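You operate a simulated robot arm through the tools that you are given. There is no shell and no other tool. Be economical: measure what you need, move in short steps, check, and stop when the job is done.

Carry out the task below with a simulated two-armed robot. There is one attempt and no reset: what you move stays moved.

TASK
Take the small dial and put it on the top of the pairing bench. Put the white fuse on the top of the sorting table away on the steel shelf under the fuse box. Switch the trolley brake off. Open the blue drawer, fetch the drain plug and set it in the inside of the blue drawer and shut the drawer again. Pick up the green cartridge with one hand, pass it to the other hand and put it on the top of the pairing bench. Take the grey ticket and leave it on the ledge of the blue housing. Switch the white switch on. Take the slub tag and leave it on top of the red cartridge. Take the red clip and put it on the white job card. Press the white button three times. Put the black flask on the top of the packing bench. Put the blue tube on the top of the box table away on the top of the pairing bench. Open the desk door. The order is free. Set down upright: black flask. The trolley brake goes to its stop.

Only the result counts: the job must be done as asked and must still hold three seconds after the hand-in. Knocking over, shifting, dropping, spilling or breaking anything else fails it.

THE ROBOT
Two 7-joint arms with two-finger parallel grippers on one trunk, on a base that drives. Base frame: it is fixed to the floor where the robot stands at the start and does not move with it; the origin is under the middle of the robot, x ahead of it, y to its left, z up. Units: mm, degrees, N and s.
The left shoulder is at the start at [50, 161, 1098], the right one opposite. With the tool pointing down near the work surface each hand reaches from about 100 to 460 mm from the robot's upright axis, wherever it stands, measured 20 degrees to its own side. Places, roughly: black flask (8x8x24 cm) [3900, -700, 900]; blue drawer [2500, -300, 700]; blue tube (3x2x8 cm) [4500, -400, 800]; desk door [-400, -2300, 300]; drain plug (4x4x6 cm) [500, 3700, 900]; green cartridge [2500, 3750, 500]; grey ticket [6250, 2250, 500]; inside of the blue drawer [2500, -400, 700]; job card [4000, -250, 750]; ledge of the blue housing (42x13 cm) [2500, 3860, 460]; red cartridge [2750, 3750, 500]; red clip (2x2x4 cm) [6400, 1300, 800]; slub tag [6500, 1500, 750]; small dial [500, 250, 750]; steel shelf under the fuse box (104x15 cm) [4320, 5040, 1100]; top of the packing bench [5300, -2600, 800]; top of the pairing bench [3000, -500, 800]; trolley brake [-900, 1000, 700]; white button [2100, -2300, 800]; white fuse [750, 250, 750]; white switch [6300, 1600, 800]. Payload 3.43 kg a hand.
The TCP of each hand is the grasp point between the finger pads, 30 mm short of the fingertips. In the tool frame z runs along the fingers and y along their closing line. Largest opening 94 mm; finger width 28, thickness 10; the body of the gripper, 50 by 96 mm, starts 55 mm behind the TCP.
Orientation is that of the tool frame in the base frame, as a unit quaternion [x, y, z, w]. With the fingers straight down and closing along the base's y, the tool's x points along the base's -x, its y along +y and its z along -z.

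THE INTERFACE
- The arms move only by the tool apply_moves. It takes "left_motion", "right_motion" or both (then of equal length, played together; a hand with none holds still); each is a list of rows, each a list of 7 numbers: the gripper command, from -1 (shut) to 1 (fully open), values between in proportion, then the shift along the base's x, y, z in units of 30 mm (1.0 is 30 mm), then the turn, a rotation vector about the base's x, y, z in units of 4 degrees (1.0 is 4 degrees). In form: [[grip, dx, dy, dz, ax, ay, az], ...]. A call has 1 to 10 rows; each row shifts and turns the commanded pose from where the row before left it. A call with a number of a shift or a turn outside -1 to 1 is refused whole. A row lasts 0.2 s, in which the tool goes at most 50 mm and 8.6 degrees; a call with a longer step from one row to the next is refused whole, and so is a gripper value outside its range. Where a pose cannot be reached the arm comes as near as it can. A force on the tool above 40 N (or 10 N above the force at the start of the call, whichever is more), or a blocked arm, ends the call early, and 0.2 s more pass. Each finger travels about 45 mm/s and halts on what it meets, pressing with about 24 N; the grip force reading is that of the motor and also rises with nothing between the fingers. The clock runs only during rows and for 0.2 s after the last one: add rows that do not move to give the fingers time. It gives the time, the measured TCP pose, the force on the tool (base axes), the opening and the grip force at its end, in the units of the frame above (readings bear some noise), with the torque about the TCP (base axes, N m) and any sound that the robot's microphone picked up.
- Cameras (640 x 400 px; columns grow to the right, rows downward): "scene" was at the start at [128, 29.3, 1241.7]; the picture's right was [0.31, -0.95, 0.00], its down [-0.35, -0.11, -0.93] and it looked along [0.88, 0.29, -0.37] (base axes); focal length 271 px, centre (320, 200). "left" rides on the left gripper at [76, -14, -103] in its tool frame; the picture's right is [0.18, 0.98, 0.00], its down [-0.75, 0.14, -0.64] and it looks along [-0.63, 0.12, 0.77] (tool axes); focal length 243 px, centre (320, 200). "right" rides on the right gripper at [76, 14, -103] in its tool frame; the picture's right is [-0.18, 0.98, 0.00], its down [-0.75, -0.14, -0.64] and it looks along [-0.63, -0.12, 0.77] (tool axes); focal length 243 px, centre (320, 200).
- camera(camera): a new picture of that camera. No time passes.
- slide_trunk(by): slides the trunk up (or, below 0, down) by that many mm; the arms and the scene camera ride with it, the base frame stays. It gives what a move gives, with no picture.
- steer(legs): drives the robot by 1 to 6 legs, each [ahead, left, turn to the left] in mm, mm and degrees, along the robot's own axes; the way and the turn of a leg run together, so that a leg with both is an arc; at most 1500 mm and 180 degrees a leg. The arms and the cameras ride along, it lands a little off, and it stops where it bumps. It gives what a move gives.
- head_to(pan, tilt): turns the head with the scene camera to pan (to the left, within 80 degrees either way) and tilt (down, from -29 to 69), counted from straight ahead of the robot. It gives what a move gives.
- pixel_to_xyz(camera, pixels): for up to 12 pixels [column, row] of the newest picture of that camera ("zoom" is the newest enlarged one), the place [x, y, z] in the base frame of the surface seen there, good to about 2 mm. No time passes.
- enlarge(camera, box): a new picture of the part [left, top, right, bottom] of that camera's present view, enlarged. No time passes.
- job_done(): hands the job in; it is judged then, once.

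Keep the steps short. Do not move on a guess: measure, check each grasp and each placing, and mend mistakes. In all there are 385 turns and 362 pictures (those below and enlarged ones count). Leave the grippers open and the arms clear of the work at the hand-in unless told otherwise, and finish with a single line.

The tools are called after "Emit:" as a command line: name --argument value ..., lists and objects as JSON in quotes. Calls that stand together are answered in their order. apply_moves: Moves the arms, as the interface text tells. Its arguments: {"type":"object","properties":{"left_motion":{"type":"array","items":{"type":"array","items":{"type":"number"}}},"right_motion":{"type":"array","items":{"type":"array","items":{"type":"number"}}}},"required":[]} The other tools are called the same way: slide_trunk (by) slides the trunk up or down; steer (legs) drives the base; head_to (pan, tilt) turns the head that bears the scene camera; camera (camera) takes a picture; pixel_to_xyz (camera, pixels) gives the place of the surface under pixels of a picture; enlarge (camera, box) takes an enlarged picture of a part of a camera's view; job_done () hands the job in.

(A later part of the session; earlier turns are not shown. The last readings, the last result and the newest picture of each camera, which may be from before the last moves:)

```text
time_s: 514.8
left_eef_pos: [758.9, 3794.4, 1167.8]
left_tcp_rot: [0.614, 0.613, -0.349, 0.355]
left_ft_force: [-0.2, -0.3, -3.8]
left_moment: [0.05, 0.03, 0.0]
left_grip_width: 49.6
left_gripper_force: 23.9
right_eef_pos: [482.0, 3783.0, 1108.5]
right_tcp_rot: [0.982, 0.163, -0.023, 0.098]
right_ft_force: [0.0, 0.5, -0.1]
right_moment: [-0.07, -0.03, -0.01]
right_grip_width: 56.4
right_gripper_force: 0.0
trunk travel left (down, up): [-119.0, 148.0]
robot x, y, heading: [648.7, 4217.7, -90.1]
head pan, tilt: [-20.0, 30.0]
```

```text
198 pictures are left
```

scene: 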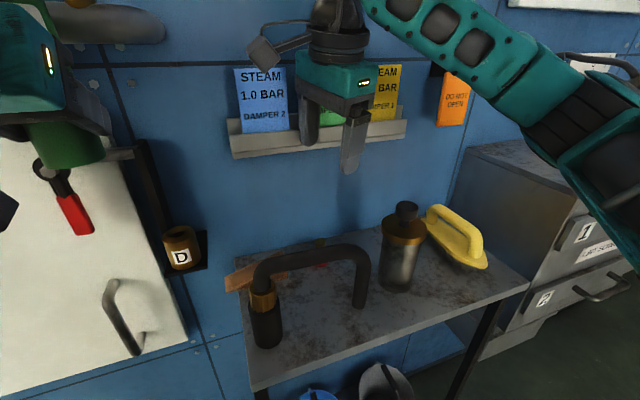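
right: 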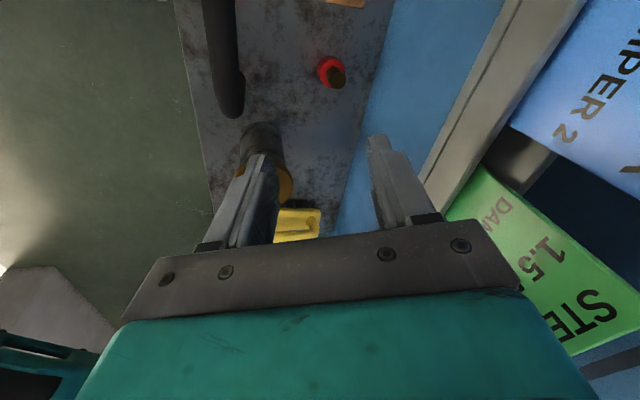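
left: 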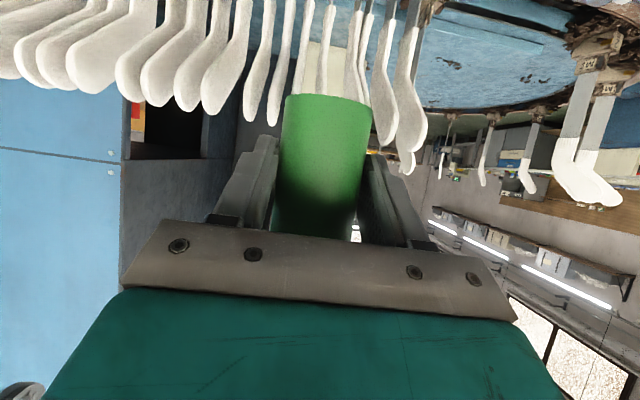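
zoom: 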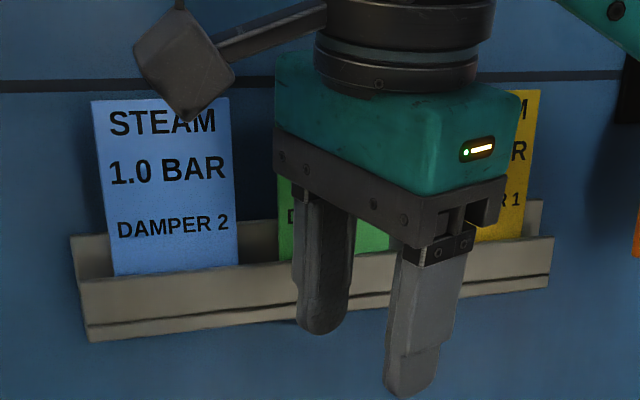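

Signs are fine. Descend in stages: straight down to z 962 at this y.

Emit:
apply_moves --right_motion '[[0.2, 0, 0, -0.97, 0, 0, 0], [0.2, 0, 0, -0.97, 0, 0, 0], [0.2, 0, 0, -0.97, 0, 0, 0], [0.2, 0, 0, -0.97, 0, 0, 0], [0.2, 0, -0.2, -0.97, 0, 0, 0], [0.2, 0, -0.7, 0, 0, 0, 0]]'

Emit:
camera --camera "right"

Emit:
camera --camera "scene"

```text
time_s: 516.2
left_eef_pos: [757.8, 3794.6, 1168.5]
left_tcp_rot: [0.614, 0.613, -0.35, 0.355]
left_ft_force: [-0.8, 0.4, -3.4]
left_moment: [0.03, 0.0, -0.03]
left_grip_width: 49.2
left_gripper_force: 24.1
right_eef_pos: [481.5, 3756.8, 964.4]
right_tcp_rot: [0.982, 0.162, -0.023, 0.097]
right_ft_force: [-0.8, -1.2, 0.3]
right_moment: [-0.03, 0.0, -0.01]
right_grip_width: 56.2
right_gripper_force: 0.0
trunk travel left (down, up): [-119.0, 148.0]
robot x, y, heading: [647.6, 4219.4, -89.7]
head pan, tilt: [-20.0, 30.0]
```

```text
197 pictures are left
```

right: 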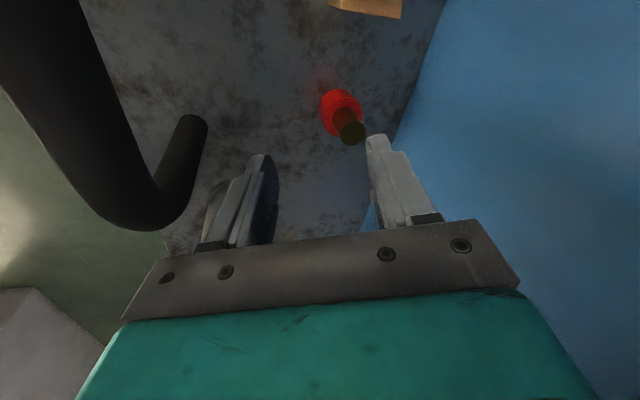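

```text
196 pictures are left
```

scene: 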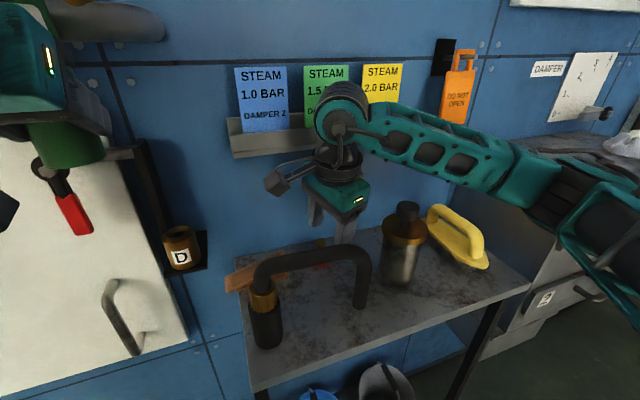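

Emit:
pixel_to_xyz --camera "right" --pixels '[[335, 98], [352, 132], [325, 112], [350, 97], [345, 118]]'

Emit:
apply_moves --right_motion '[[0.2, 0, -0.3, -0.6, 0, 0, 0], [0.2, 0, -0.4, -0.5, 0, 0, 0], [0.2, 0, -0.3, 0, 0, 0, 0]]'

Emit:
camera --camera "right"

```text
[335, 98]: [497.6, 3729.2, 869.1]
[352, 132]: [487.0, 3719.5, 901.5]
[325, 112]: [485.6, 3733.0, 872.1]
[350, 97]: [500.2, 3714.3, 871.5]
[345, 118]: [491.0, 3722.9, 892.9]
```

```text
time_s: 517.0
left_eef_pos: [758.0, 3794.7, 1169.1]
left_tcp_rot: [0.613, 0.613, -0.35, 0.355]
left_ft_force: [-0.7, 0.5, -3.7]
left_moment: [0.04, -0.01, 0.0]
left_grip_width: 49.6
left_gripper_force: 23.9
right_eef_pos: [481.2, 3725.3, 930.0]
right_tcp_rot: [0.982, 0.162, -0.023, 0.096]
right_ft_force: [-0.9, 0.0, -0.3]
right_moment: [-0.06, 0.02, -0.04]
right_grip_width: 56.2
right_gripper_force: 0.1
trunk travel left (down, up): [-119.0, 148.0]
robot x, y, heading: [650.6, 4219.7, -90.1]
head pan, tilt: [-20.0, 30.0]
```

```text
195 pictures are left
```

right: 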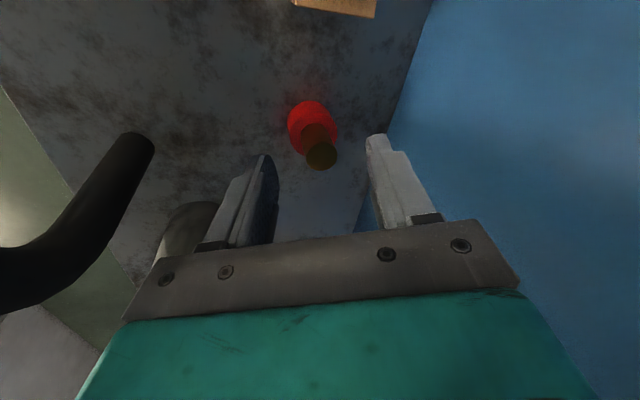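

Emit:
apply_moves --right_motion '[[0.2, 0.1, -0.05, -0.9, 0, 0, 0], [0.2, 0.05, 0, -0.85, 0, 0, 0], [-0.4, 0, 0, 0, 0, 0, 0], [-1, 0, 0, 0, 0, 0, 0], [-1, 0, 0, 0, 0, 0, 0], [-1, 0, 0, 0, 0, 0, 0]]'

Emit:
camera --camera "right"

```text
time_s: 517.7
left_eef_pos: [757.0, 3795.0, 1168.0]
left_tcp_rot: [0.615, 0.612, -0.35, 0.353]
left_ft_force: [-0.2, -0.6, -3.8]
left_moment: [0.06, -0.02, 0.01]
left_grip_width: 49.6
left_gripper_force: 23.9
right_eef_pos: [486.7, 3722.0, 886.1]
right_tcp_rot: [0.981, 0.163, -0.023, 0.101]
right_ft_force: [-0.5, 3.8, 2.5]
right_moment: [-0.22, 0.01, 0.03]
right_grip_width: 39.3
right_gripper_force: 5.2
trunk travel left (down, up): [-119.0, 148.0]
robot x, y, heading: [649.5, 4217.7, -90.0]
head pan, tilt: [-20.0, 30.0]
stopped in row 3 (right hand): the force on the tool passed its limit at 42 N (the readings are from after the stop); the commanded pose is now the measured one
```

```text
194 pictures are left
```

right: 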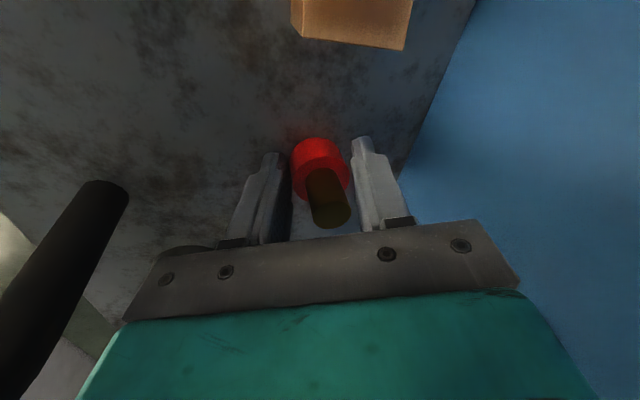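

The fingertips touched the shelf; just close now.

Emit:
apply_moves --right_motion '[[-1, 0, 0, 0.08, 0, 0, 0], [-1, 0, 0, 0, 0, 0, 0], [-1, 0, 0, 0, 0, 0, 0], [-1, 0, 0, 0, 0, 0, 0]]'

Emit:
camera --camera "right"

```text
time_s: 518.7
left_eef_pos: [757.7, 3795.3, 1168.4]
left_tcp_rot: [0.616, 0.612, -0.35, 0.352]
left_ft_force: [0.7, -0.4, -3.2]
left_moment: [0.08, 0.01, -0.01]
left_grip_width: 49.6
left_gripper_force: 23.9
right_eef_pos: [488.1, 3720.3, 886.0]
right_tcp_rot: [0.981, 0.163, -0.024, 0.102]
right_ft_force: [1.2, -0.5, 3.0]
right_moment: [-0.02, 0.02, 0.02]
right_grip_width: 32.1
right_gripper_force: 24.2
trunk travel left (down, up): [-119.0, 148.0]
robot x, y, heading: [650.5, 4221.8, -90.0]
head pan, tilt: [-20.0, 30.0]
```

```text
193 pictures are left
```

right: 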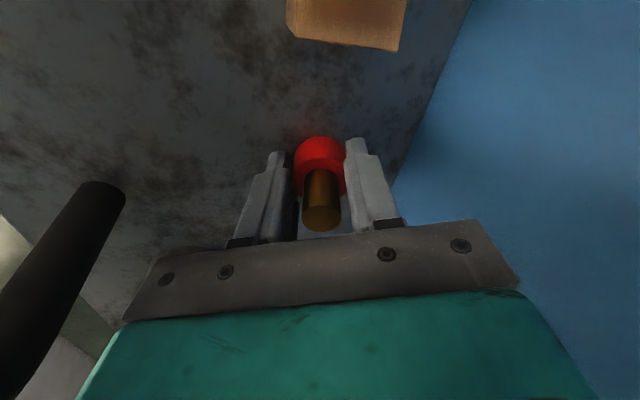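

Plug gripped (32 mm). Retreat along the reverse staged path.

Emit:
apply_moves --right_motion '[[-1, 0, 0.1, 0.6, 0, 0, 0], [-1, 0, 0.1, 0.9, 0, 0, 0], [-1, 0, 0.6, 0.3, 0, 0, 0], [-1, 0, 0.4, 0.7, 0, 0, 0], [-1, 0, 0.7, 0.4, 0, 0, 0], [-1, 0, 0.2, 1, 0, 0, 0], [-1, 0, 0, 1, 0, 0, 0], [-1, 0, 0, 1, 0, 0, 0], [-1, 0, 0, 1, 0, 0, 0]]'

Emit:
camera --camera "scene"

Emit:
camera --camera "right"

```text
time_s: 520.7
left_eef_pos: [757.0, 3795.8, 1169.1]
left_tcp_rot: [0.615, 0.612, -0.351, 0.353]
left_ft_force: [0.1, 0.7, -4.8]
left_moment: [0.03, 0.01, 0.01]
left_grip_width: 49.5
left_gripper_force: 24.2
right_eef_pos: [488.4, 3786.4, 1092.9]
right_tcp_rot: [0.981, 0.162, -0.023, 0.101]
right_ft_force: [-0.6, -0.3, -0.3]
right_moment: [-0.02, -0.05, 0.03]
right_grip_width: 32.0
right_gripper_force: 24.3
trunk travel left (down, up): [-119.0, 148.0]
robot x, y, heading: [650.1, 4219.5, -90.1]
head pan, tilt: [-20.0, 30.0]
```

```text
192 pictures are left
```

scene: 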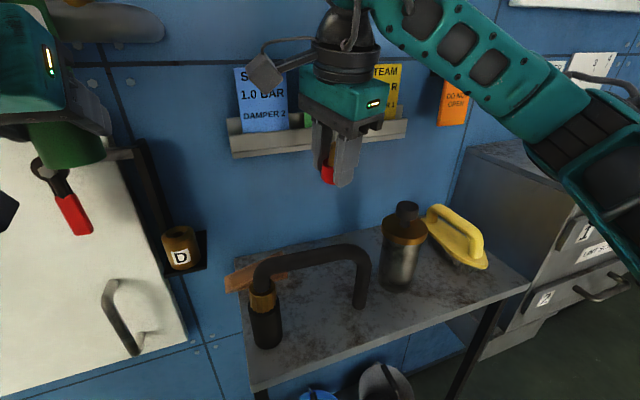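

```text
191 pictures are left
```

right: 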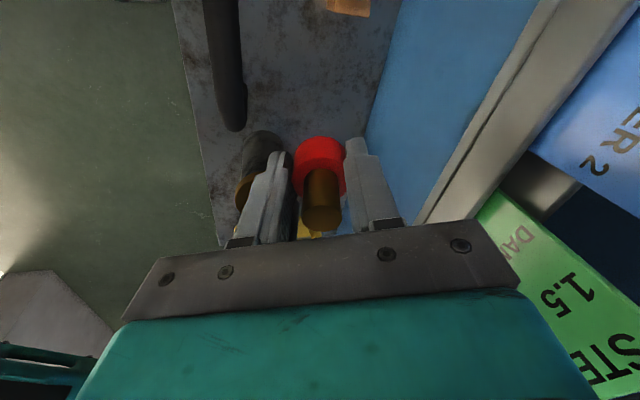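

Plug held. Now the long way round to the pairing bench; back off and strafe east along the corridor.

Emit:
steer --legs '[[-260, 0, 0], [0, 1400, 0], [0, 1400, 0], [0, 1380, 0], [620, 0, 0], [0, 600, 0]]'

Emit:
head_to --pan -5 --tilt 20

Emit:
camera --camera "scene"

```text
time_s: 560.9
left_eef_pos: [4786.4, 3333.6, 1167.0]
left_tcp_rot: [0.649, 0.578, -0.367, 0.333]
left_ft_force: [-0.4, 0.1, -3.9]
left_moment: [0.05, 0.01, -0.02]
left_grip_width: 47.3
left_gripper_force: 23.7
right_eef_pos: [4517.4, 3355.3, 1091.2]
right_tcp_rot: [0.989, 0.106, -0.029, 0.098]
right_ft_force: [-0.2, -0.3, -0.8]
right_moment: [-0.01, 0.0, -0.01]
right_grip_width: 31.8
right_gripper_force: 24.5
trunk travel left (down, up): [-119.0, 148.0]
robot x, y, heading: [4732.7, 3769.7, -96.8]
head pan, tilt: [-20.0, 30.0]
stopped in leg 5: the robot was blocked; the commanded pose is now the measured one
```

```text
time_s: 561.6
left_eef_pos: [4786.4, 3332.2, 1166.2]
left_tcp_rot: [0.65, 0.577, -0.367, 0.331]
left_ft_force: [0.0, 0.6, -3.6]
left_moment: [0.09, -0.02, 0.01]
left_grip_width: 47.4
left_gripper_force: 23.8
right_eef_pos: [4517.1, 3355.0, 1090.8]
right_tcp_rot: [0.989, 0.106, -0.029, 0.099]
right_ft_force: [-0.2, -0.2, -1.2]
right_moment: [-0.01, -0.01, 0.0]
right_grip_width: 31.9
right_gripper_force: 23.7
trunk travel left (down, up): [-119.0, 148.0]
robot x, y, heading: [4732.0, 3768.5, -96.6]
head pan, tilt: [-5.0, 20.0]
```

```text
190 pictures are left
```

scene: 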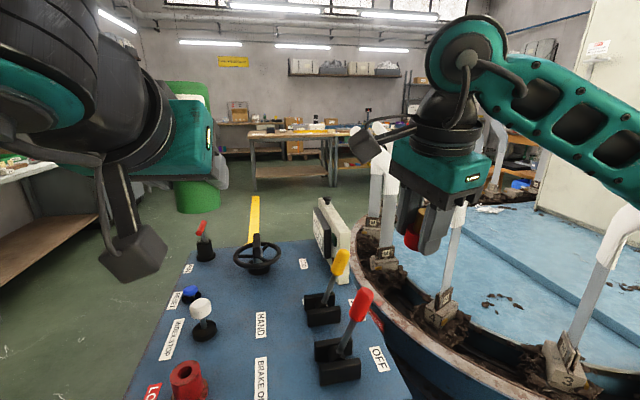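

The cabinet blocked me, and the left grip width changed (47 mm). Back up and check the left hand.

Emit:
steer --legs '[[-130, 0, 0]]'

Emit:
camera --camera "left"

Emit:
camera --camera "scene"

```text
time_s: 562.9
left_eef_pos: [4800.8, 3462.1, 1166.1]
left_tcp_rot: [0.65, 0.576, -0.368, 0.331]
left_ft_force: [-0.2, 1.5, -4.8]
left_moment: [0.07, -0.08, 0.02]
left_grip_width: 47.4
left_gripper_force: 23.8
right_eef_pos: [4531.1, 3484.1, 1091.1]
right_tcp_rot: [0.989, 0.104, -0.029, 0.098]
right_ft_force: [0.6, 0.1, -0.2]
right_moment: [-0.02, 0.02, 0.01]
right_grip_width: 32.1
right_gripper_force: 23.9
trunk travel left (down, up): [-119.0, 148.0]
robot x, y, heading: [4748.6, 3899.0, -96.6]
head pan, tilt: [-5.0, 20.0]
```

```text
189 pictures are left
```

left: 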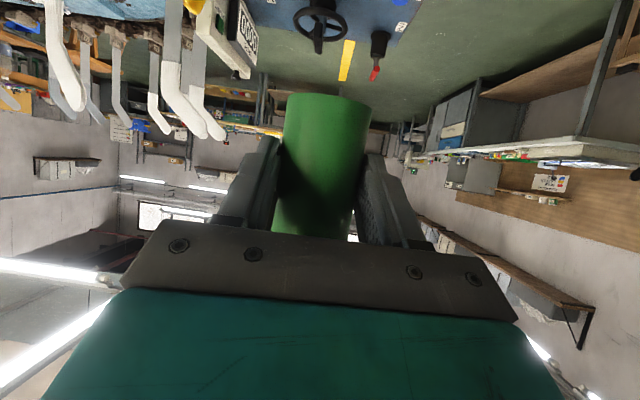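

```text
188 pictures are left
```

scene: 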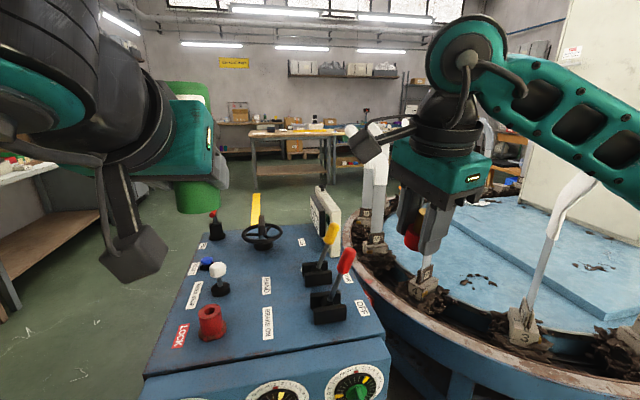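

The cartridge is still well held. Straighten, strafe east, then go south.

Emit:
steer --legs '[[0, 0, 6.6], [0, 770, 0], [1400, 0, 0], [1400, 0, 0], [430, 0, 0]]'

Emit:
camera --camera "scene"

```text
time_s: 586.0
left_eef_pos: [5560.2, 230.4, 1166.1]
left_tcp_rot: [0.614, 0.615, -0.347, 0.353]
left_ft_force: [-1.1, 0.4, -4.0]
left_moment: [0.06, 0.0, -0.01]
left_grip_width: 47.3
left_gripper_force: 24.0
right_eef_pos: [5291.2, 220.8, 1090.6]
right_tcp_rot: [0.981, 0.165, -0.023, 0.1]
right_ft_force: [0.8, 0.1, -0.9]
right_moment: [0.02, 0.0, 0.0]
right_grip_width: 32.0
right_gripper_force: 24.0
trunk travel left (down, up): [-119.0, 148.0]
robot x, y, heading: [5456.7, 656.7, -89.6]
head pan, tilt: [-5.0, 20.0]
```

```text
187 pictures are left
```

scene: 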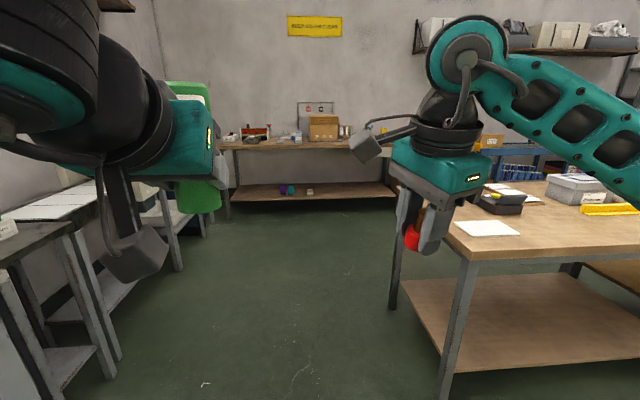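

Now strafe west along the bench to x≈3130.

Emit:
steer --legs '[[0, -1200, 0], [0, -1100, 0]]'

Emit:
slide_trunk --by -100

Emit:
head_to --pan 5 --tilt 35

Emit:
camera --camera "scene"

```text
time_s: 606.3
left_eef_pos: [3250.0, 261.8, 1166.1]
left_tcp_rot: [0.621, 0.608, -0.35, 0.349]
left_ft_force: [0.2, 0.4, -3.5]
left_moment: [0.07, 0.01, -0.03]
left_grip_width: 47.3
left_gripper_force: 24.1
right_eef_pos: [2979.7, 258.2, 1092.0]
right_tcp_rot: [0.983, 0.153, -0.024, 0.099]
right_ft_force: [-0.2, -0.4, -0.5]
right_moment: [0.02, 0.02, 0.04]
right_grip_width: 32.0
right_gripper_force: 24.1
trunk travel left (down, up): [-119.0, 148.0]
robot x, y, heading: [3149.6, 692.8, -91.1]
head pan, tilt: [-5.0, 20.0]
```

```text
time_s: 607.6
left_eef_pos: [3250.0, 262.5, 1067.2]
left_tcp_rot: [0.62, 0.609, -0.351, 0.349]
left_ft_force: [0.8, -1.2, -3.1]
left_moment: [0.06, -0.01, -0.01]
left_grip_width: 47.4
left_gripper_force: 24.3
right_eef_pos: [2981.5, 257.9, 990.7]
right_tcp_rot: [0.983, 0.153, -0.024, 0.1]
right_ft_force: [-0.2, -0.9, -0.4]
right_moment: [0.01, -0.05, -0.03]
right_grip_width: 32.1
right_gripper_force: 24.0
trunk travel left (down, up): [-19.0, 248.0]
robot x, y, heading: [3150.8, 686.8, -90.8]
head pan, tilt: [-5.0, 20.0]
```

```text
time_s: 608.4
left_eef_pos: [3249.3, 261.0, 1067.1]
left_tcp_rot: [0.62, 0.609, -0.35, 0.35]
left_ft_force: [-0.2, -1.3, -3.6]
left_moment: [0.06, -0.01, -0.03]
left_grip_width: 47.3
left_gripper_force: 24.3
right_eef_pos: [2980.6, 257.4, 991.0]
right_tcp_rot: [0.983, 0.153, -0.025, 0.1]
right_ft_force: [-0.1, 0.7, -1.0]
right_moment: [0.0, -0.01, 0.04]
right_grip_width: 31.8
right_gripper_force: 24.4
trunk travel left (down, up): [-19.0, 248.0]
robot x, y, heading: [3151.2, 689.7, -91.0]
head pan, tilt: [5.0, 35.0]
```

```text
186 pictures are left
```

scene: 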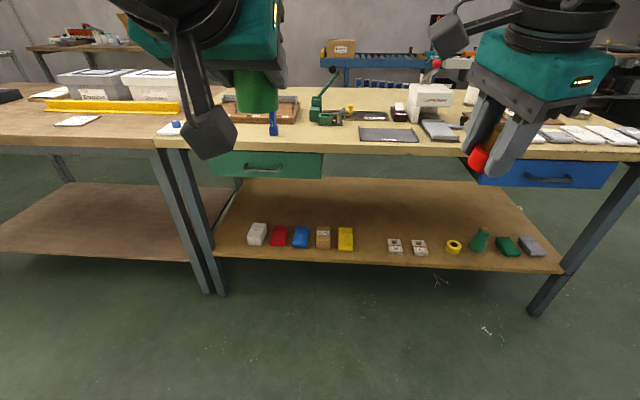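

Emit:
pixel_to_xyz --camera "scene" --pixels '[[257, 107], [240, 95], [272, 90], [255, 75], [273, 118], [273, 133], [300, 140]]'

Emit:
camera --camera "left"

Emit:
pixel_to_xyz --camera "left" --pixels '[[325, 98], [325, 130], [325, 200], [290, 110], [365, 112]]'

```text
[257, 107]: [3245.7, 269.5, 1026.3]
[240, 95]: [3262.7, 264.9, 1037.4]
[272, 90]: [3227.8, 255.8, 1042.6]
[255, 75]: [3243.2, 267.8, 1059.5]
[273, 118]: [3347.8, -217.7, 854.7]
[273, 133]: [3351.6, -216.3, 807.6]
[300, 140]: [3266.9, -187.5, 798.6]
```

```text
185 pictures are left
```

left: 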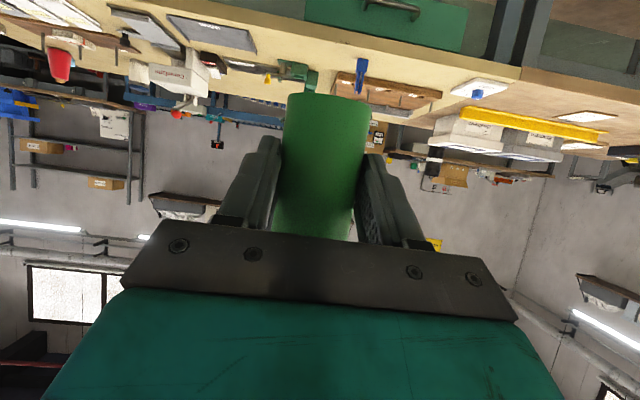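

```text
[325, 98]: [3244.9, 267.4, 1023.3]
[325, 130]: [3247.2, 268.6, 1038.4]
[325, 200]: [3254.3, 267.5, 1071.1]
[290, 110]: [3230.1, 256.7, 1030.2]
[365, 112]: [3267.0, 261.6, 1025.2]
```

The cartridge leans ~10° sideways in the grip; I'll roll it upright, then drive in and place near (3228,-235).

Emit:
apply_moves --left_motion '[[-1, 0, 0, 0, 0, -1, 0], [-1, 0, 0, 0, 0, -1, 0], [-1, 0, 0, 0, 0, -0.6, 0]]'

Emit:
steer --legs '[[455, 0, 1]]'

Emit:
camera --camera "left"

Emit:
pixel_to_xyz --camera "left" --pixels '[[325, 98], [325, 130], [325, 200], [290, 110], [365, 112], [325, 60], [240, 60]]'

Emit:
camera --camera "scene"

```text
time_s: 609.2
left_eef_pos: [3249.4, 262.8, 1065.9]
left_tcp_rot: [0.649, 0.575, -0.292, 0.404]
left_ft_force: [0.3, -0.1, -3.9]
left_moment: [0.09, -0.03, -0.01]
left_grip_width: 47.2
left_gripper_force: 24.1
right_eef_pos: [2981.3, 258.1, 990.8]
right_tcp_rot: [0.983, 0.153, -0.024, 0.1]
right_ft_force: [0.5, -0.1, -1.4]
right_moment: [-0.03, 0.02, 0.03]
right_grip_width: 31.6
right_gripper_force: 24.2
trunk travel left (down, up): [-19.0, 248.0]
robot x, y, heading: [3152.0, 690.1, -91.0]
head pan, tilt: [5.0, 35.0]
```

```text
time_s: 612.0
left_eef_pos: [3257.0, -200.2, 1066.7]
left_tcp_rot: [0.644, 0.581, -0.289, 0.406]
left_ft_force: [0.9, 0.3, -3.4]
left_moment: [0.09, 0.0, -0.04]
left_grip_width: 47.2
left_gripper_force: 24.1
right_eef_pos: [2986.1, -209.7, 990.8]
right_tcp_rot: [0.981, 0.164, -0.023, 0.099]
right_ft_force: [-0.3, 0.5, -1.5]
right_moment: [0.02, 0.01, 0.01]
right_grip_width: 31.9
right_gripper_force: 24.6
trunk travel left (down, up): [-19.0, 248.0]
robot x, y, heading: [3149.1, 223.1, -89.7]
head pan, tilt: [5.0, 35.0]
```

```text
184 pictures are left
```

left: 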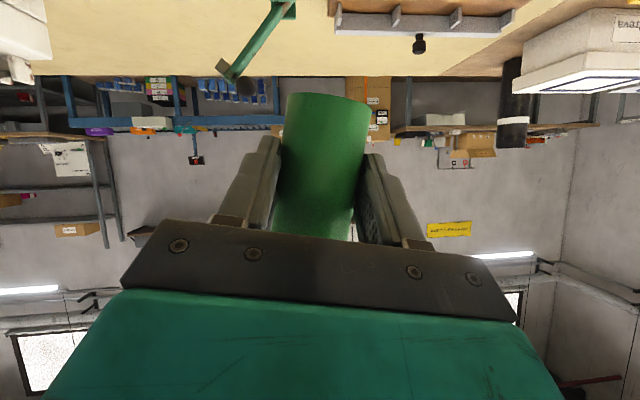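

```text
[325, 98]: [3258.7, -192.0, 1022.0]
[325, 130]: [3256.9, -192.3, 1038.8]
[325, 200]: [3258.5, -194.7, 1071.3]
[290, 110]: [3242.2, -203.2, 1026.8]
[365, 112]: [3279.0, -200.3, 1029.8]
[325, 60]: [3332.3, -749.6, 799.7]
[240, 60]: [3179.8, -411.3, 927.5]
```

```text
183 pictures are left
```

scene: 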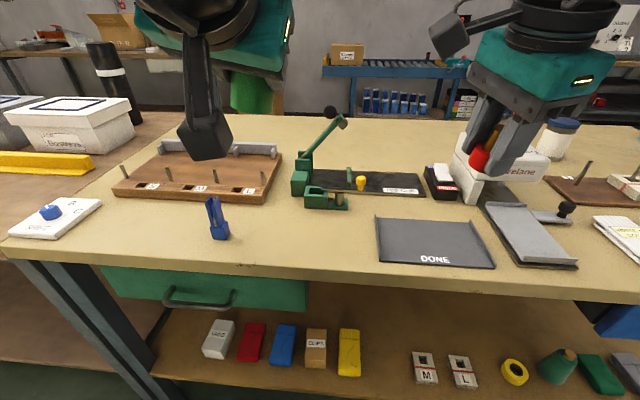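

Emit:
apply_moves --left_motion '[[-1, -0.3, -0.3, -0.9, 0, 0, 0], [-1, -0.3, -0.3, -0.9, 0, 0, 0], [-1, -0.1, -0.1, -0.9, 0, 0, 0], [-1, 0, 0, -0.9, 0, 0, 0], [-1, 0, 0, -0.9, 0, 0, 0], [-1, 0, 0, -0.9, 0, 0, 0], [-1, 0, 0, -0.9, 0, 0, 0]]'

Emit:
camera --camera "left"

Emit:
pixel_to_xyz --camera "left" --pixels '[[325, 100], [325, 130], [325, 200], [325, 75]]'

```text
time_s: 613.6
left_eef_pos: [3236.4, -221.9, 878.3]
left_tcp_rot: [0.644, 0.581, -0.289, 0.406]
left_ft_force: [0.3, 0.1, -4.0]
left_moment: [0.04, 0.01, -0.01]
left_grip_width: 47.2
left_gripper_force: 23.9
right_eef_pos: [2986.4, -210.3, 991.1]
right_tcp_rot: [0.981, 0.164, -0.024, 0.1]
right_ft_force: [0.0, 0.2, 0.1]
right_moment: [-0.01, 0.01, 0.04]
right_grip_width: 31.8
right_gripper_force: 23.4
trunk travel left (down, up): [-19.0, 248.0]
robot x, y, heading: [3149.4, 227.6, -89.9]
head pan, tilt: [5.0, 35.0]
```

```text
182 pictures are left
```

left: 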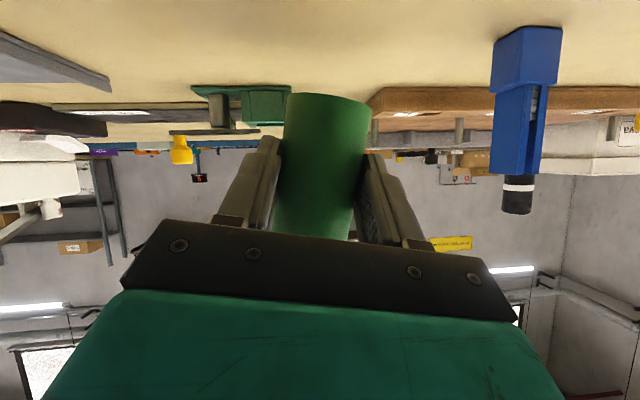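

```text
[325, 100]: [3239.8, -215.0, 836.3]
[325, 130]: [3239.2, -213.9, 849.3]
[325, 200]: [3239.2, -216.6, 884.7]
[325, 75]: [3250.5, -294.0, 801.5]
```

Emit:
apply_moves --left_motion '[[-1, 0, 0, -0.5, 0, 0, 0], [-1, 0, 0, -0.4, 0, 0, 0], [-1, 0, 0, -0.1, 0, 0, 0], [-1, 0, 0, -0.1, 0, 0, 0]]'

Emit:
apply_moves --left_motion '[[-1, 0, 0, -0.08, 0, 0, 0], [-1, 0, 0, -0.08, 0, 0, 0]]'

```text
time_s: 614.6
left_eef_pos: [3235.7, -220.5, 848.9]
left_tcp_rot: [0.64, 0.581, -0.292, 0.41]
left_ft_force: [3.8, 3.2, 19.1]
left_moment: [-0.37, 0.16, 0.06]
left_grip_width: 47.5
left_gripper_force: 23.7
right_eef_pos: [2986.4, -209.2, 992.1]
right_tcp_rot: [0.981, 0.164, -0.023, 0.1]
right_ft_force: [0.9, -0.2, -0.7]
right_moment: [-0.02, -0.01, -0.02]
right_grip_width: 31.8
right_gripper_force: 23.8
trunk travel left (down, up): [-19.0, 248.0]
robot x, y, heading: [3153.3, 231.7, -89.8]
head pan, tilt: [5.0, 35.0]
```

```text
time_s: 615.2
left_eef_pos: [3235.5, -221.1, 842.3]
left_tcp_rot: [0.641, 0.581, -0.29, 0.409]
left_ft_force: [4.0, 0.0, 24.3]
left_moment: [-0.56, 0.26, 0.11]
left_grip_width: 47.5
left_gripper_force: 24.1
right_eef_pos: [2987.4, -208.1, 990.3]
right_tcp_rot: [0.981, 0.164, -0.023, 0.101]
right_ft_force: [0.1, -0.1, -0.6]
right_moment: [-0.02, -0.01, 0.02]
right_grip_width: 31.7
right_gripper_force: 23.8
trunk travel left (down, up): [-19.0, 248.0]
robot x, y, heading: [3147.1, 225.3, -89.7]
head pan, tilt: [5.0, 35.0]
```

Emit:
camera --camera "left"

Emit:
pixel_to_xyz --camera "left" --pixels '[[325, 105], [325, 130], [325, 200], [325, 75]]'

```text
181 pictures are left
```

left: 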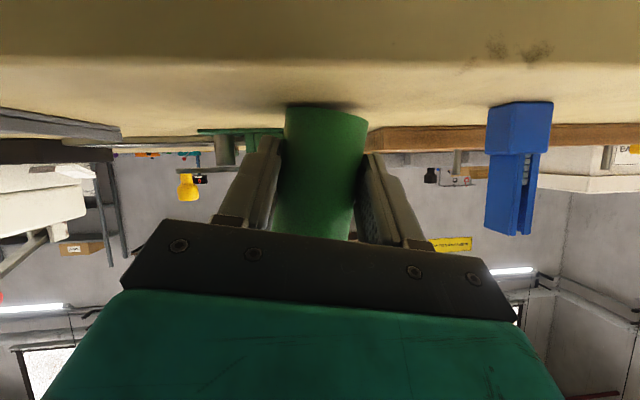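

```text
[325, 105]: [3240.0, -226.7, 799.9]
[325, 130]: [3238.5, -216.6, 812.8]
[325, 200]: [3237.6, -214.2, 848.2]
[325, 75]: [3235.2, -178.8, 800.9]
```

Standing upright. Ease, open and withdraw backwards.

Emit:
apply_moves --left_motion '[[-1, 0, 0, 0.1, 0, 0, 0], [0.3, 0, 0, 0, 0, 0, 0], [1, 0, 0, 0, 0, 0, 0], [1, 0, 0, 0, 0, 0, 0], [1, 0, 0, 0, 0, 0, 0]]'

Emit:
steer --legs '[[-200, 0, 0]]'

Emit:
camera --camera "scene"

```text
time_s: 616.4
left_eef_pos: [3236.7, -220.7, 845.0]
left_tcp_rot: [0.643, 0.581, -0.288, 0.406]
left_ft_force: [0.1, -0.5, -0.5]
left_moment: [0.0, 0.04, 0.01]
left_grip_width: 94.1
left_gripper_force: 0.0
right_eef_pos: [2987.9, -208.4, 991.4]
right_tcp_rot: [0.981, 0.164, -0.023, 0.101]
right_ft_force: [0.2, 0.2, -1.4]
right_moment: [-0.01, 0.01, 0.02]
right_grip_width: 31.7
right_gripper_force: 23.9
trunk travel left (down, up): [-19.0, 248.0]
robot x, y, heading: [3144.4, 223.2, -89.9]
head pan, tilt: [5.0, 35.0]
```

```text
time_s: 618.0
left_eef_pos: [3233.6, -19.2, 844.3]
left_tcp_rot: [0.645, 0.58, -0.289, 0.406]
left_ft_force: [-1.3, -0.4, -0.7]
left_moment: [-0.01, 0.0, -0.01]
left_grip_width: 94.1
left_gripper_force: 0.1
right_eef_pos: [2983.1, -7.9, 990.6]
right_tcp_rot: [0.982, 0.161, -0.023, 0.1]
right_ft_force: [0.5, 0.2, -1.3]
right_moment: [0.02, -0.01, 0.0]
right_grip_width: 31.7
right_gripper_force: 23.8
trunk travel left (down, up): [-19.0, 248.0]
robot x, y, heading: [3147.7, 427.7, -90.0]
head pan, tilt: [5.0, 35.0]
```

```text
180 pictures are left
```

scene: 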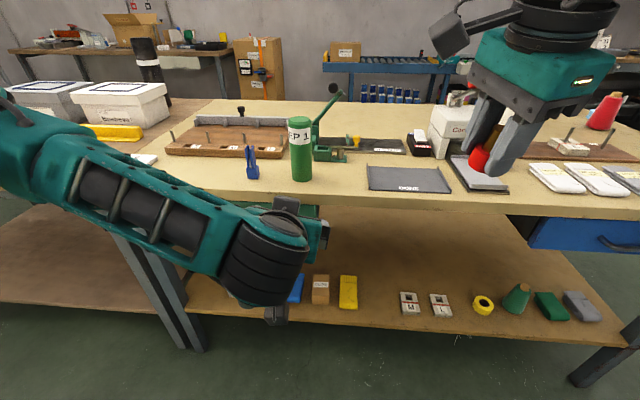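

Cartridge placed. Now go to the blue drawer and inspect its handle.

Emit:
steer --legs '[[0, -740, 0]]'

Emit:
head_to --pan 15 --tilt 40

Emit:
camera --camera "scene"

Emit:
enlarge --camera "scene" --box '[220, 150, 420, 270]'

```text
time_s: 624.8
left_eef_pos: [2505.4, -22.3, 843.5]
left_tcp_rot: [0.642, 0.582, -0.287, 0.407]
left_ft_force: [0.2, 0.4, 0.5]
left_moment: [0.01, 0.03, 0.01]
left_grip_width: 94.0
left_gripper_force: 0.1
right_eef_pos: [2256.8, -10.4, 991.1]
right_tcp_rot: [0.981, 0.165, -0.024, 0.1]
right_ft_force: [0.3, -0.1, -0.6]
right_moment: [0.01, -0.02, 0.04]
right_grip_width: 32.0
right_gripper_force: 23.7
trunk travel left (down, up): [-19.0, 248.0]
robot x, y, heading: [2415.7, 424.6, -89.6]
head pan, tilt: [5.0, 35.0]
```

```text
time_s: 625.6
left_eef_pos: [2505.2, -21.8, 844.9]
left_tcp_rot: [0.642, 0.583, -0.286, 0.407]
left_ft_force: [-0.2, -0.9, 0.0]
left_moment: [0.0, 0.0, 0.01]
left_grip_width: 93.9
left_gripper_force: 0.1
right_eef_pos: [2255.8, -11.8, 992.2]
right_tcp_rot: [0.981, 0.164, -0.023, 0.099]
right_ft_force: [-0.1, 1.2, -0.4]
right_moment: [0.0, 0.02, -0.02]
right_grip_width: 32.0
right_gripper_force: 23.9
trunk travel left (down, up): [-19.0, 248.0]
robot x, y, heading: [2419.7, 423.0, -89.6]
head pan, tilt: [15.0, 40.0]
```

```text
179 pictures are left
```

scene: 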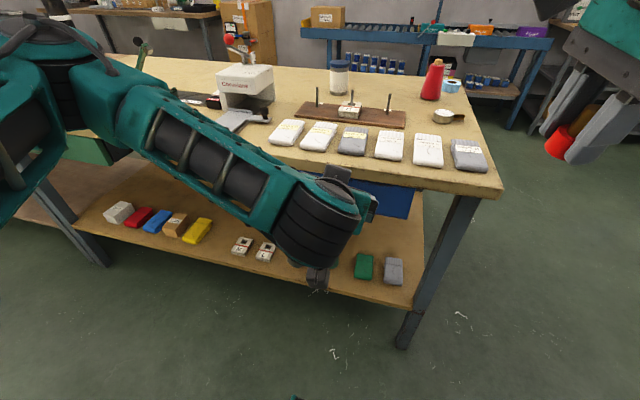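

```text
3.20 times, centred on (320, 210) of scene
```

zoom: 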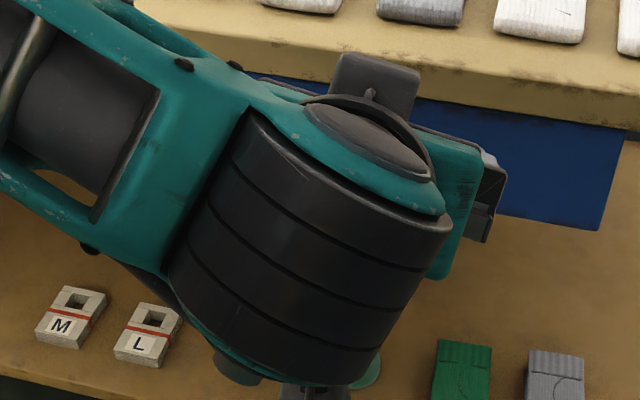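

Emit:
camera --camera "left"

```text
177 pictures are left
```

left: 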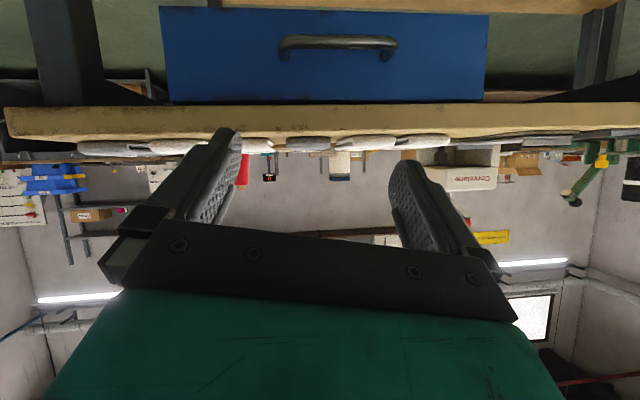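

Emit:
enlarge --camera "left" --box '[250, 10, 430, 110]'

Emit:
pixel_to_xyz --camera "left" --pixels '[[340, 43], [310, 42], [370, 42], [287, 52], [385, 52], [340, 58], [340, 30], [340, 37], [340, 48], [200, 60], [450, 60], [340, 98]]'

```text
3.56 times, centred on (340, 60) of left
```

zoom: 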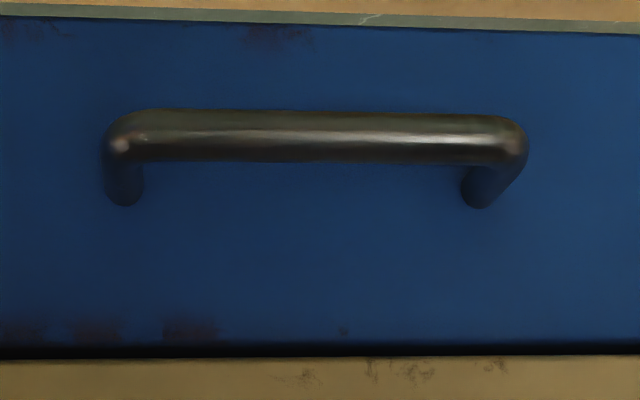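

```text
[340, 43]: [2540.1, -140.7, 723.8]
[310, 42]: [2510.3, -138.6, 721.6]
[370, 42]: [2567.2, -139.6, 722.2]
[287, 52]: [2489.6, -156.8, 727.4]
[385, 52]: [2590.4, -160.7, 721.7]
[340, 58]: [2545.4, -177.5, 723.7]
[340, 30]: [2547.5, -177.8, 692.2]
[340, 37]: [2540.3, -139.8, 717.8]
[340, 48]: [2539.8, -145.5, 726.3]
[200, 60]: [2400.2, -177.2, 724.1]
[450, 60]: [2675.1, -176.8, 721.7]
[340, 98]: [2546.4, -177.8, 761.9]
```

Handle bar: x 2490–2590, y −146, z 721, gap 24 mm behind. I'll roll the left hand 90° about its pointing axis so it grips the bar from above and below.

Emit:
apply_moves --left_motion '[[0, 0, 0, 0, 0, -0.866, -0.5], [0, 0, 0, 0, 0, -0.866, -0.5], [0, 0, 0, 0, 0, -0.866, -0.5], [0, 0, 0, 0, 0, -0.866, -0.5], [0, 0, 0, 0, 0, -0.866, -0.5], [0, 0, 0, 0, 0, -0.866, -0.5], [0, 0, 0, 0, 0, -0.866, -0.5], [0, 0, 0, 0, 0, -0.866, -0.5], [0, 0, 0, 0, 0, -0.866, -0.5], [0, 0, 0, 0, 0, -0.866, -0.5]]'

Emit:
apply_moves --left_motion '[[0, 0, 0, 0, 0, -0.866, -0.5], [0, 0, 0, 0, 0, -0.866, -0.5], [0, 0, 0, 0, 0, -0.866, -0.5], [0, 0, 0, 0, 0, -0.866, -0.5], [0, 0, 0, 0, 0, -0.866, -0.5], [0, 0, 0, 0, 0, -0.866, -0.5], [0, 0, 0, 0, 0, -0.866, -0.5], [0, 0, 0, 0, 0, -0.866, -0.5], [0, 0, 0, 0, 0, -0.866, -0.5], [0, 0, 0, 0, 0, -0.866, -0.5]]'

Emit:
camera --camera "left"

Emit:
camera --camera "scene"

```text
time_s: 627.8
left_eef_pos: [2505.5, -22.7, 846.1]
left_tcp_rot: [0.789, 0.316, -0.15, 0.506]
left_ft_force: [0.5, -0.4, -0.6]
left_moment: [-0.02, 0.01, 0.0]
left_grip_width: 46.8
left_gripper_force: 0.1
right_eef_pos: [2255.2, -11.6, 990.2]
right_tcp_rot: [0.981, 0.165, -0.023, 0.101]
right_ft_force: [0.2, 0.3, -0.4]
right_moment: [-0.01, 0.03, 0.01]
right_grip_width: 31.8
right_gripper_force: 24.1
trunk travel left (down, up): [-19.0, 248.0]
robot x, y, heading: [2411.9, 422.9, -89.4]
head pan, tilt: [15.0, 40.0]
```

```text
time_s: 630.0
left_eef_pos: [2505.1, -23.7, 844.9]
left_tcp_rot: [0.839, 0.013, 0.006, 0.544]
left_ft_force: [-0.3, 0.1, -0.3]
left_moment: [0.0, -0.02, 0.0]
left_grip_width: 47.2
left_gripper_force: 0.0
right_eef_pos: [2255.1, -11.3, 990.5]
right_tcp_rot: [0.981, 0.164, -0.024, 0.099]
right_ft_force: [-0.4, 0.1, -1.3]
right_moment: [-0.02, -0.02, 0.0]
right_grip_width: 31.7
right_gripper_force: 24.5
trunk travel left (down, up): [-19.0, 248.0]
robot x, y, heading: [2415.8, 422.9, -89.6]
head pan, tilt: [15.0, 40.0]
```

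```text
175 pictures are left
```

left: 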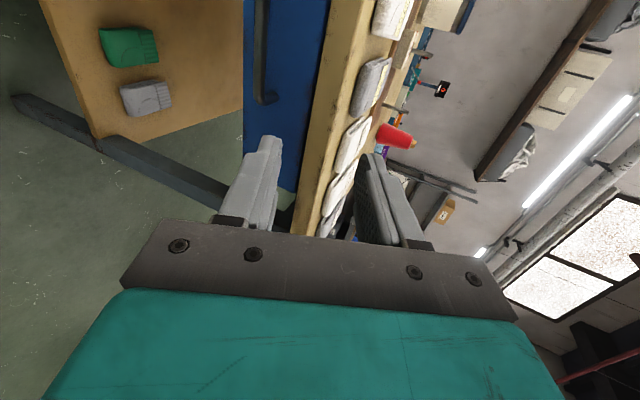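

```text
174 pictures are left
```

scene: 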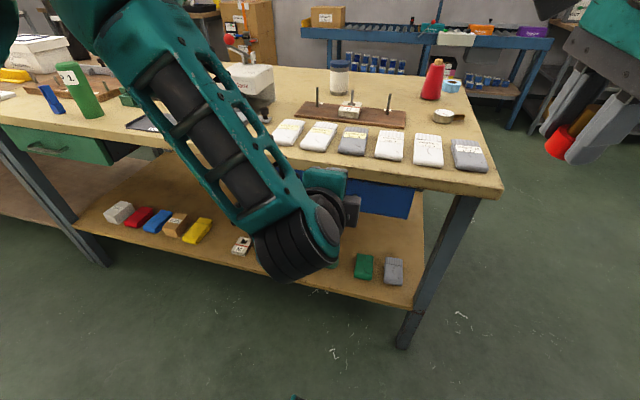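

Orientation is right (pointing forward, closing nearly vertical). Approach the bar.

Emit:
apply_moves --left_motion '[[0, 0.4, -0.3, -0.9, 0, 0, 0], [0, 0.4, -0.4, -0.9, 0, 0, 0], [0, 0.3, -0.4, -0.7, 0, 0, 0], [0, 0.1, -0.4, -0.5, 0, 0, 0]]'

Emit:
camera --camera "left"

```text
time_s: 631.0
left_eef_pos: [2534.2, -68.3, 757.3]
left_tcp_rot: [0.841, 0.014, 0.007, 0.541]
left_ft_force: [-0.1, 0.3, 0.0]
left_moment: [0.0, 0.0, -0.02]
left_grip_width: 47.1
left_gripper_force: 0.0
left hand out of reach, approached as far as the arm can: row 4
right_eef_pos: [2255.9, -11.8, 991.7]
right_tcp_rot: [0.981, 0.165, -0.024, 0.1]
right_ft_force: [0.2, -0.7, -0.1]
right_moment: [0.02, -0.02, 0.01]
right_grip_width: 32.0
right_gripper_force: 23.9
trunk travel left (down, up): [-19.0, 248.0]
robot x, y, heading: [2414.5, 423.1, -89.6]
head pan, tilt: [15.0, 40.0]
```

```text
173 pictures are left
```

left: 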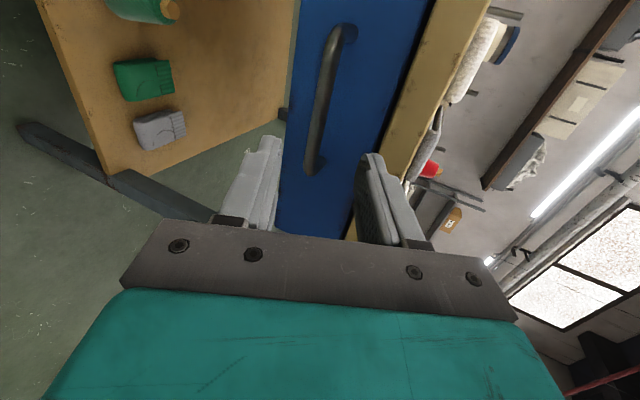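

Emit:
slide_trunk --by -18

Emit:
steer --legs '[[0, -60, 0]]'

Emit:
apply_moves --left_motion '[[0, 1, 0, 0, 0, 0, 0], [0, 1, 0, 0, 0, 0, 0], [0, 0.2, 0, -0.25, 0, 0, 0], [0, 0, 0, -0.25, 0, 0, 0]]'

Emit:
camera --camera "left"

```text
time_s: 631.6
left_eef_pos: [2533.9, -68.2, 738.3]
left_tcp_rot: [0.841, 0.014, 0.008, 0.541]
left_ft_force: [0.2, -1.0, 0.0]
left_moment: [0.0, -0.01, 0.02]
left_grip_width: 47.1
left_gripper_force: 0.1
right_eef_pos: [2254.5, -11.7, 973.4]
right_tcp_rot: [0.981, 0.164, -0.023, 0.1]
right_ft_force: [1.2, -0.6, 0.2]
right_moment: [-0.03, -0.01, -0.02]
right_grip_width: 31.9
right_gripper_force: 23.6
trunk travel left (down, up): [-1.0, 266.0]
robot x, y, heading: [2418.0, 425.5, -89.8]
head pan, tilt: [15.0, 40.0]
```

```text
time_s: 632.8
left_eef_pos: [2475.8, -69.7, 739.4]
left_tcp_rot: [0.84, 0.015, 0.008, 0.542]
left_ft_force: [-1.4, 0.0, 0.9]
left_moment: [0.01, -0.02, 0.0]
left_grip_width: 47.0
left_gripper_force: 0.0
right_eef_pos: [2197.2, -10.1, 972.7]
right_tcp_rot: [0.981, 0.165, -0.023, 0.1]
right_ft_force: [0.6, 0.3, -0.7]
right_moment: [0.02, 0.02, 0.0]
right_grip_width: 31.8
right_gripper_force: 23.8
trunk travel left (down, up): [-1.0, 266.0]
robot x, y, heading: [2356.4, 422.2, -90.0]
head pan, tilt: [15.0, 40.0]
```

```text
time_s: 633.8
left_eef_pos: [2490.3, -76.1, 757.4]
left_tcp_rot: [0.842, 0.015, 0.01, 0.539]
left_ft_force: [0.0, -0.3, 0.1]
left_moment: [0.0, 0.03, -0.02]
left_grip_width: 47.1
left_gripper_force: 0.0
left hand out of reach, approached as far as the arm can: row 1, 2, 3, 4
right_eef_pos: [2196.4, -12.6, 973.6]
right_tcp_rot: [0.981, 0.164, -0.024, 0.1]
right_ft_force: [-1.0, -0.7, -0.5]
right_moment: [0.01, 0.04, 0.01]
right_grip_width: 31.9
right_gripper_force: 23.9
trunk travel left (down, up): [-1.0, 266.0]
robot x, y, heading: [2354.3, 421.6, -89.7]
head pan, tilt: [15.0, 40.0]
```

```text
172 pictures are left
```

left: 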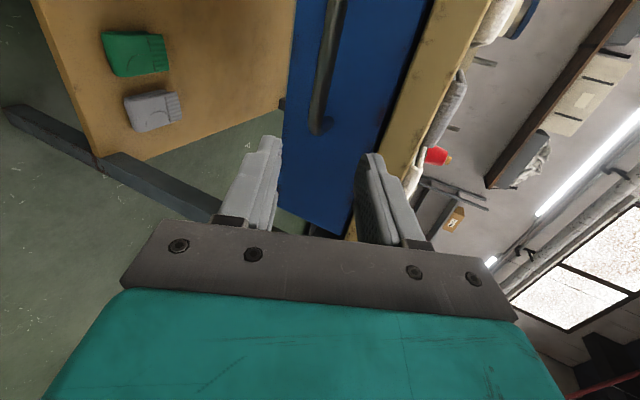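

Outward is worse in this posture; try inward.

Emit:
apply_moves --left_motion '[[0, -0.8, 0.1, -0.5, 0, 0, 0], [0, -0.8, 0.1, -0.6, 0, 0, 0], [0, -0.8, 0, -0.6, 0, 0, 0], [0, -0.5, 0, -0.5, 0, 0, 0]]'

```text
time_s: 634.8
left_eef_pos: [2403.5, -71.4, 688.5]
left_tcp_rot: [0.84, 0.014, 0.009, 0.542]
left_ft_force: [0.1, 0.0, -0.5]
left_moment: [0.02, 0.03, 0.0]
left_grip_width: 47.1
left_gripper_force: 0.0
right_eef_pos: [2196.5, -11.4, 973.3]
right_tcp_rot: [0.981, 0.165, -0.023, 0.1]
right_ft_force: [0.4, 0.4, -0.6]
right_moment: [-0.03, 0.01, -0.02]
right_grip_width: 32.0
right_gripper_force: 24.3
trunk travel left (down, up): [-1.0, 266.0]
robot x, y, heading: [2361.2, 424.8, -89.6]
head pan, tilt: [15.0, 40.0]
```

Inward works (z 688 at lat 42). Raise to 725, strafe so x=2540.

Emit:
apply_moves --left_motion '[[0, 0, 0, 0.6, 0, 0, 0], [0, 0, 0, 0.6, 0, 0, 0]]'

Emit:
steer --legs '[[0, 133, 0]]'

Emit:
camera --camera "left"

```text
time_s: 635.4
left_eef_pos: [2404.2, -71.1, 727.2]
left_tcp_rot: [0.84, 0.015, 0.008, 0.542]
left_ft_force: [0.8, 0.1, 0.2]
left_moment: [0.02, 0.03, -0.04]
left_grip_width: 46.8
left_gripper_force: 0.1
right_eef_pos: [2198.1, -10.8, 973.4]
right_tcp_rot: [0.981, 0.165, -0.023, 0.101]
right_ft_force: [0.4, 0.0, 0.0]
right_moment: [0.0, -0.02, -0.01]
right_grip_width: 31.7
right_gripper_force: 24.3
trunk travel left (down, up): [-1.0, 266.0]
robot x, y, heading: [2356.3, 426.1, -89.8]
head pan, tilt: [15.0, 40.0]
```

```text
time_s: 637.2
left_eef_pos: [2535.8, -70.7, 727.5]
left_tcp_rot: [0.841, 0.013, 0.007, 0.541]
left_ft_force: [-1.1, 0.6, -0.2]
left_moment: [-0.02, -0.04, 0.01]
left_grip_width: 47.1
left_gripper_force: 0.0
right_eef_pos: [2329.5, -10.3, 973.1]
right_tcp_rot: [0.981, 0.162, -0.024, 0.1]
right_ft_force: [-0.5, -0.8, -0.9]
right_moment: [0.03, -0.01, -0.02]
right_grip_width: 32.0
right_gripper_force: 24.4
trunk travel left (down, up): [-1.0, 266.0]
robot x, y, heading: [2490.2, 422.2, -90.0]
head pan, tilt: [15.0, 40.0]
```

```text
171 pictures are left
```

left: 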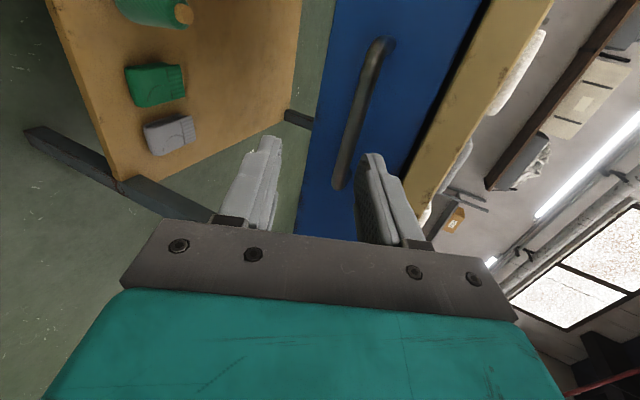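

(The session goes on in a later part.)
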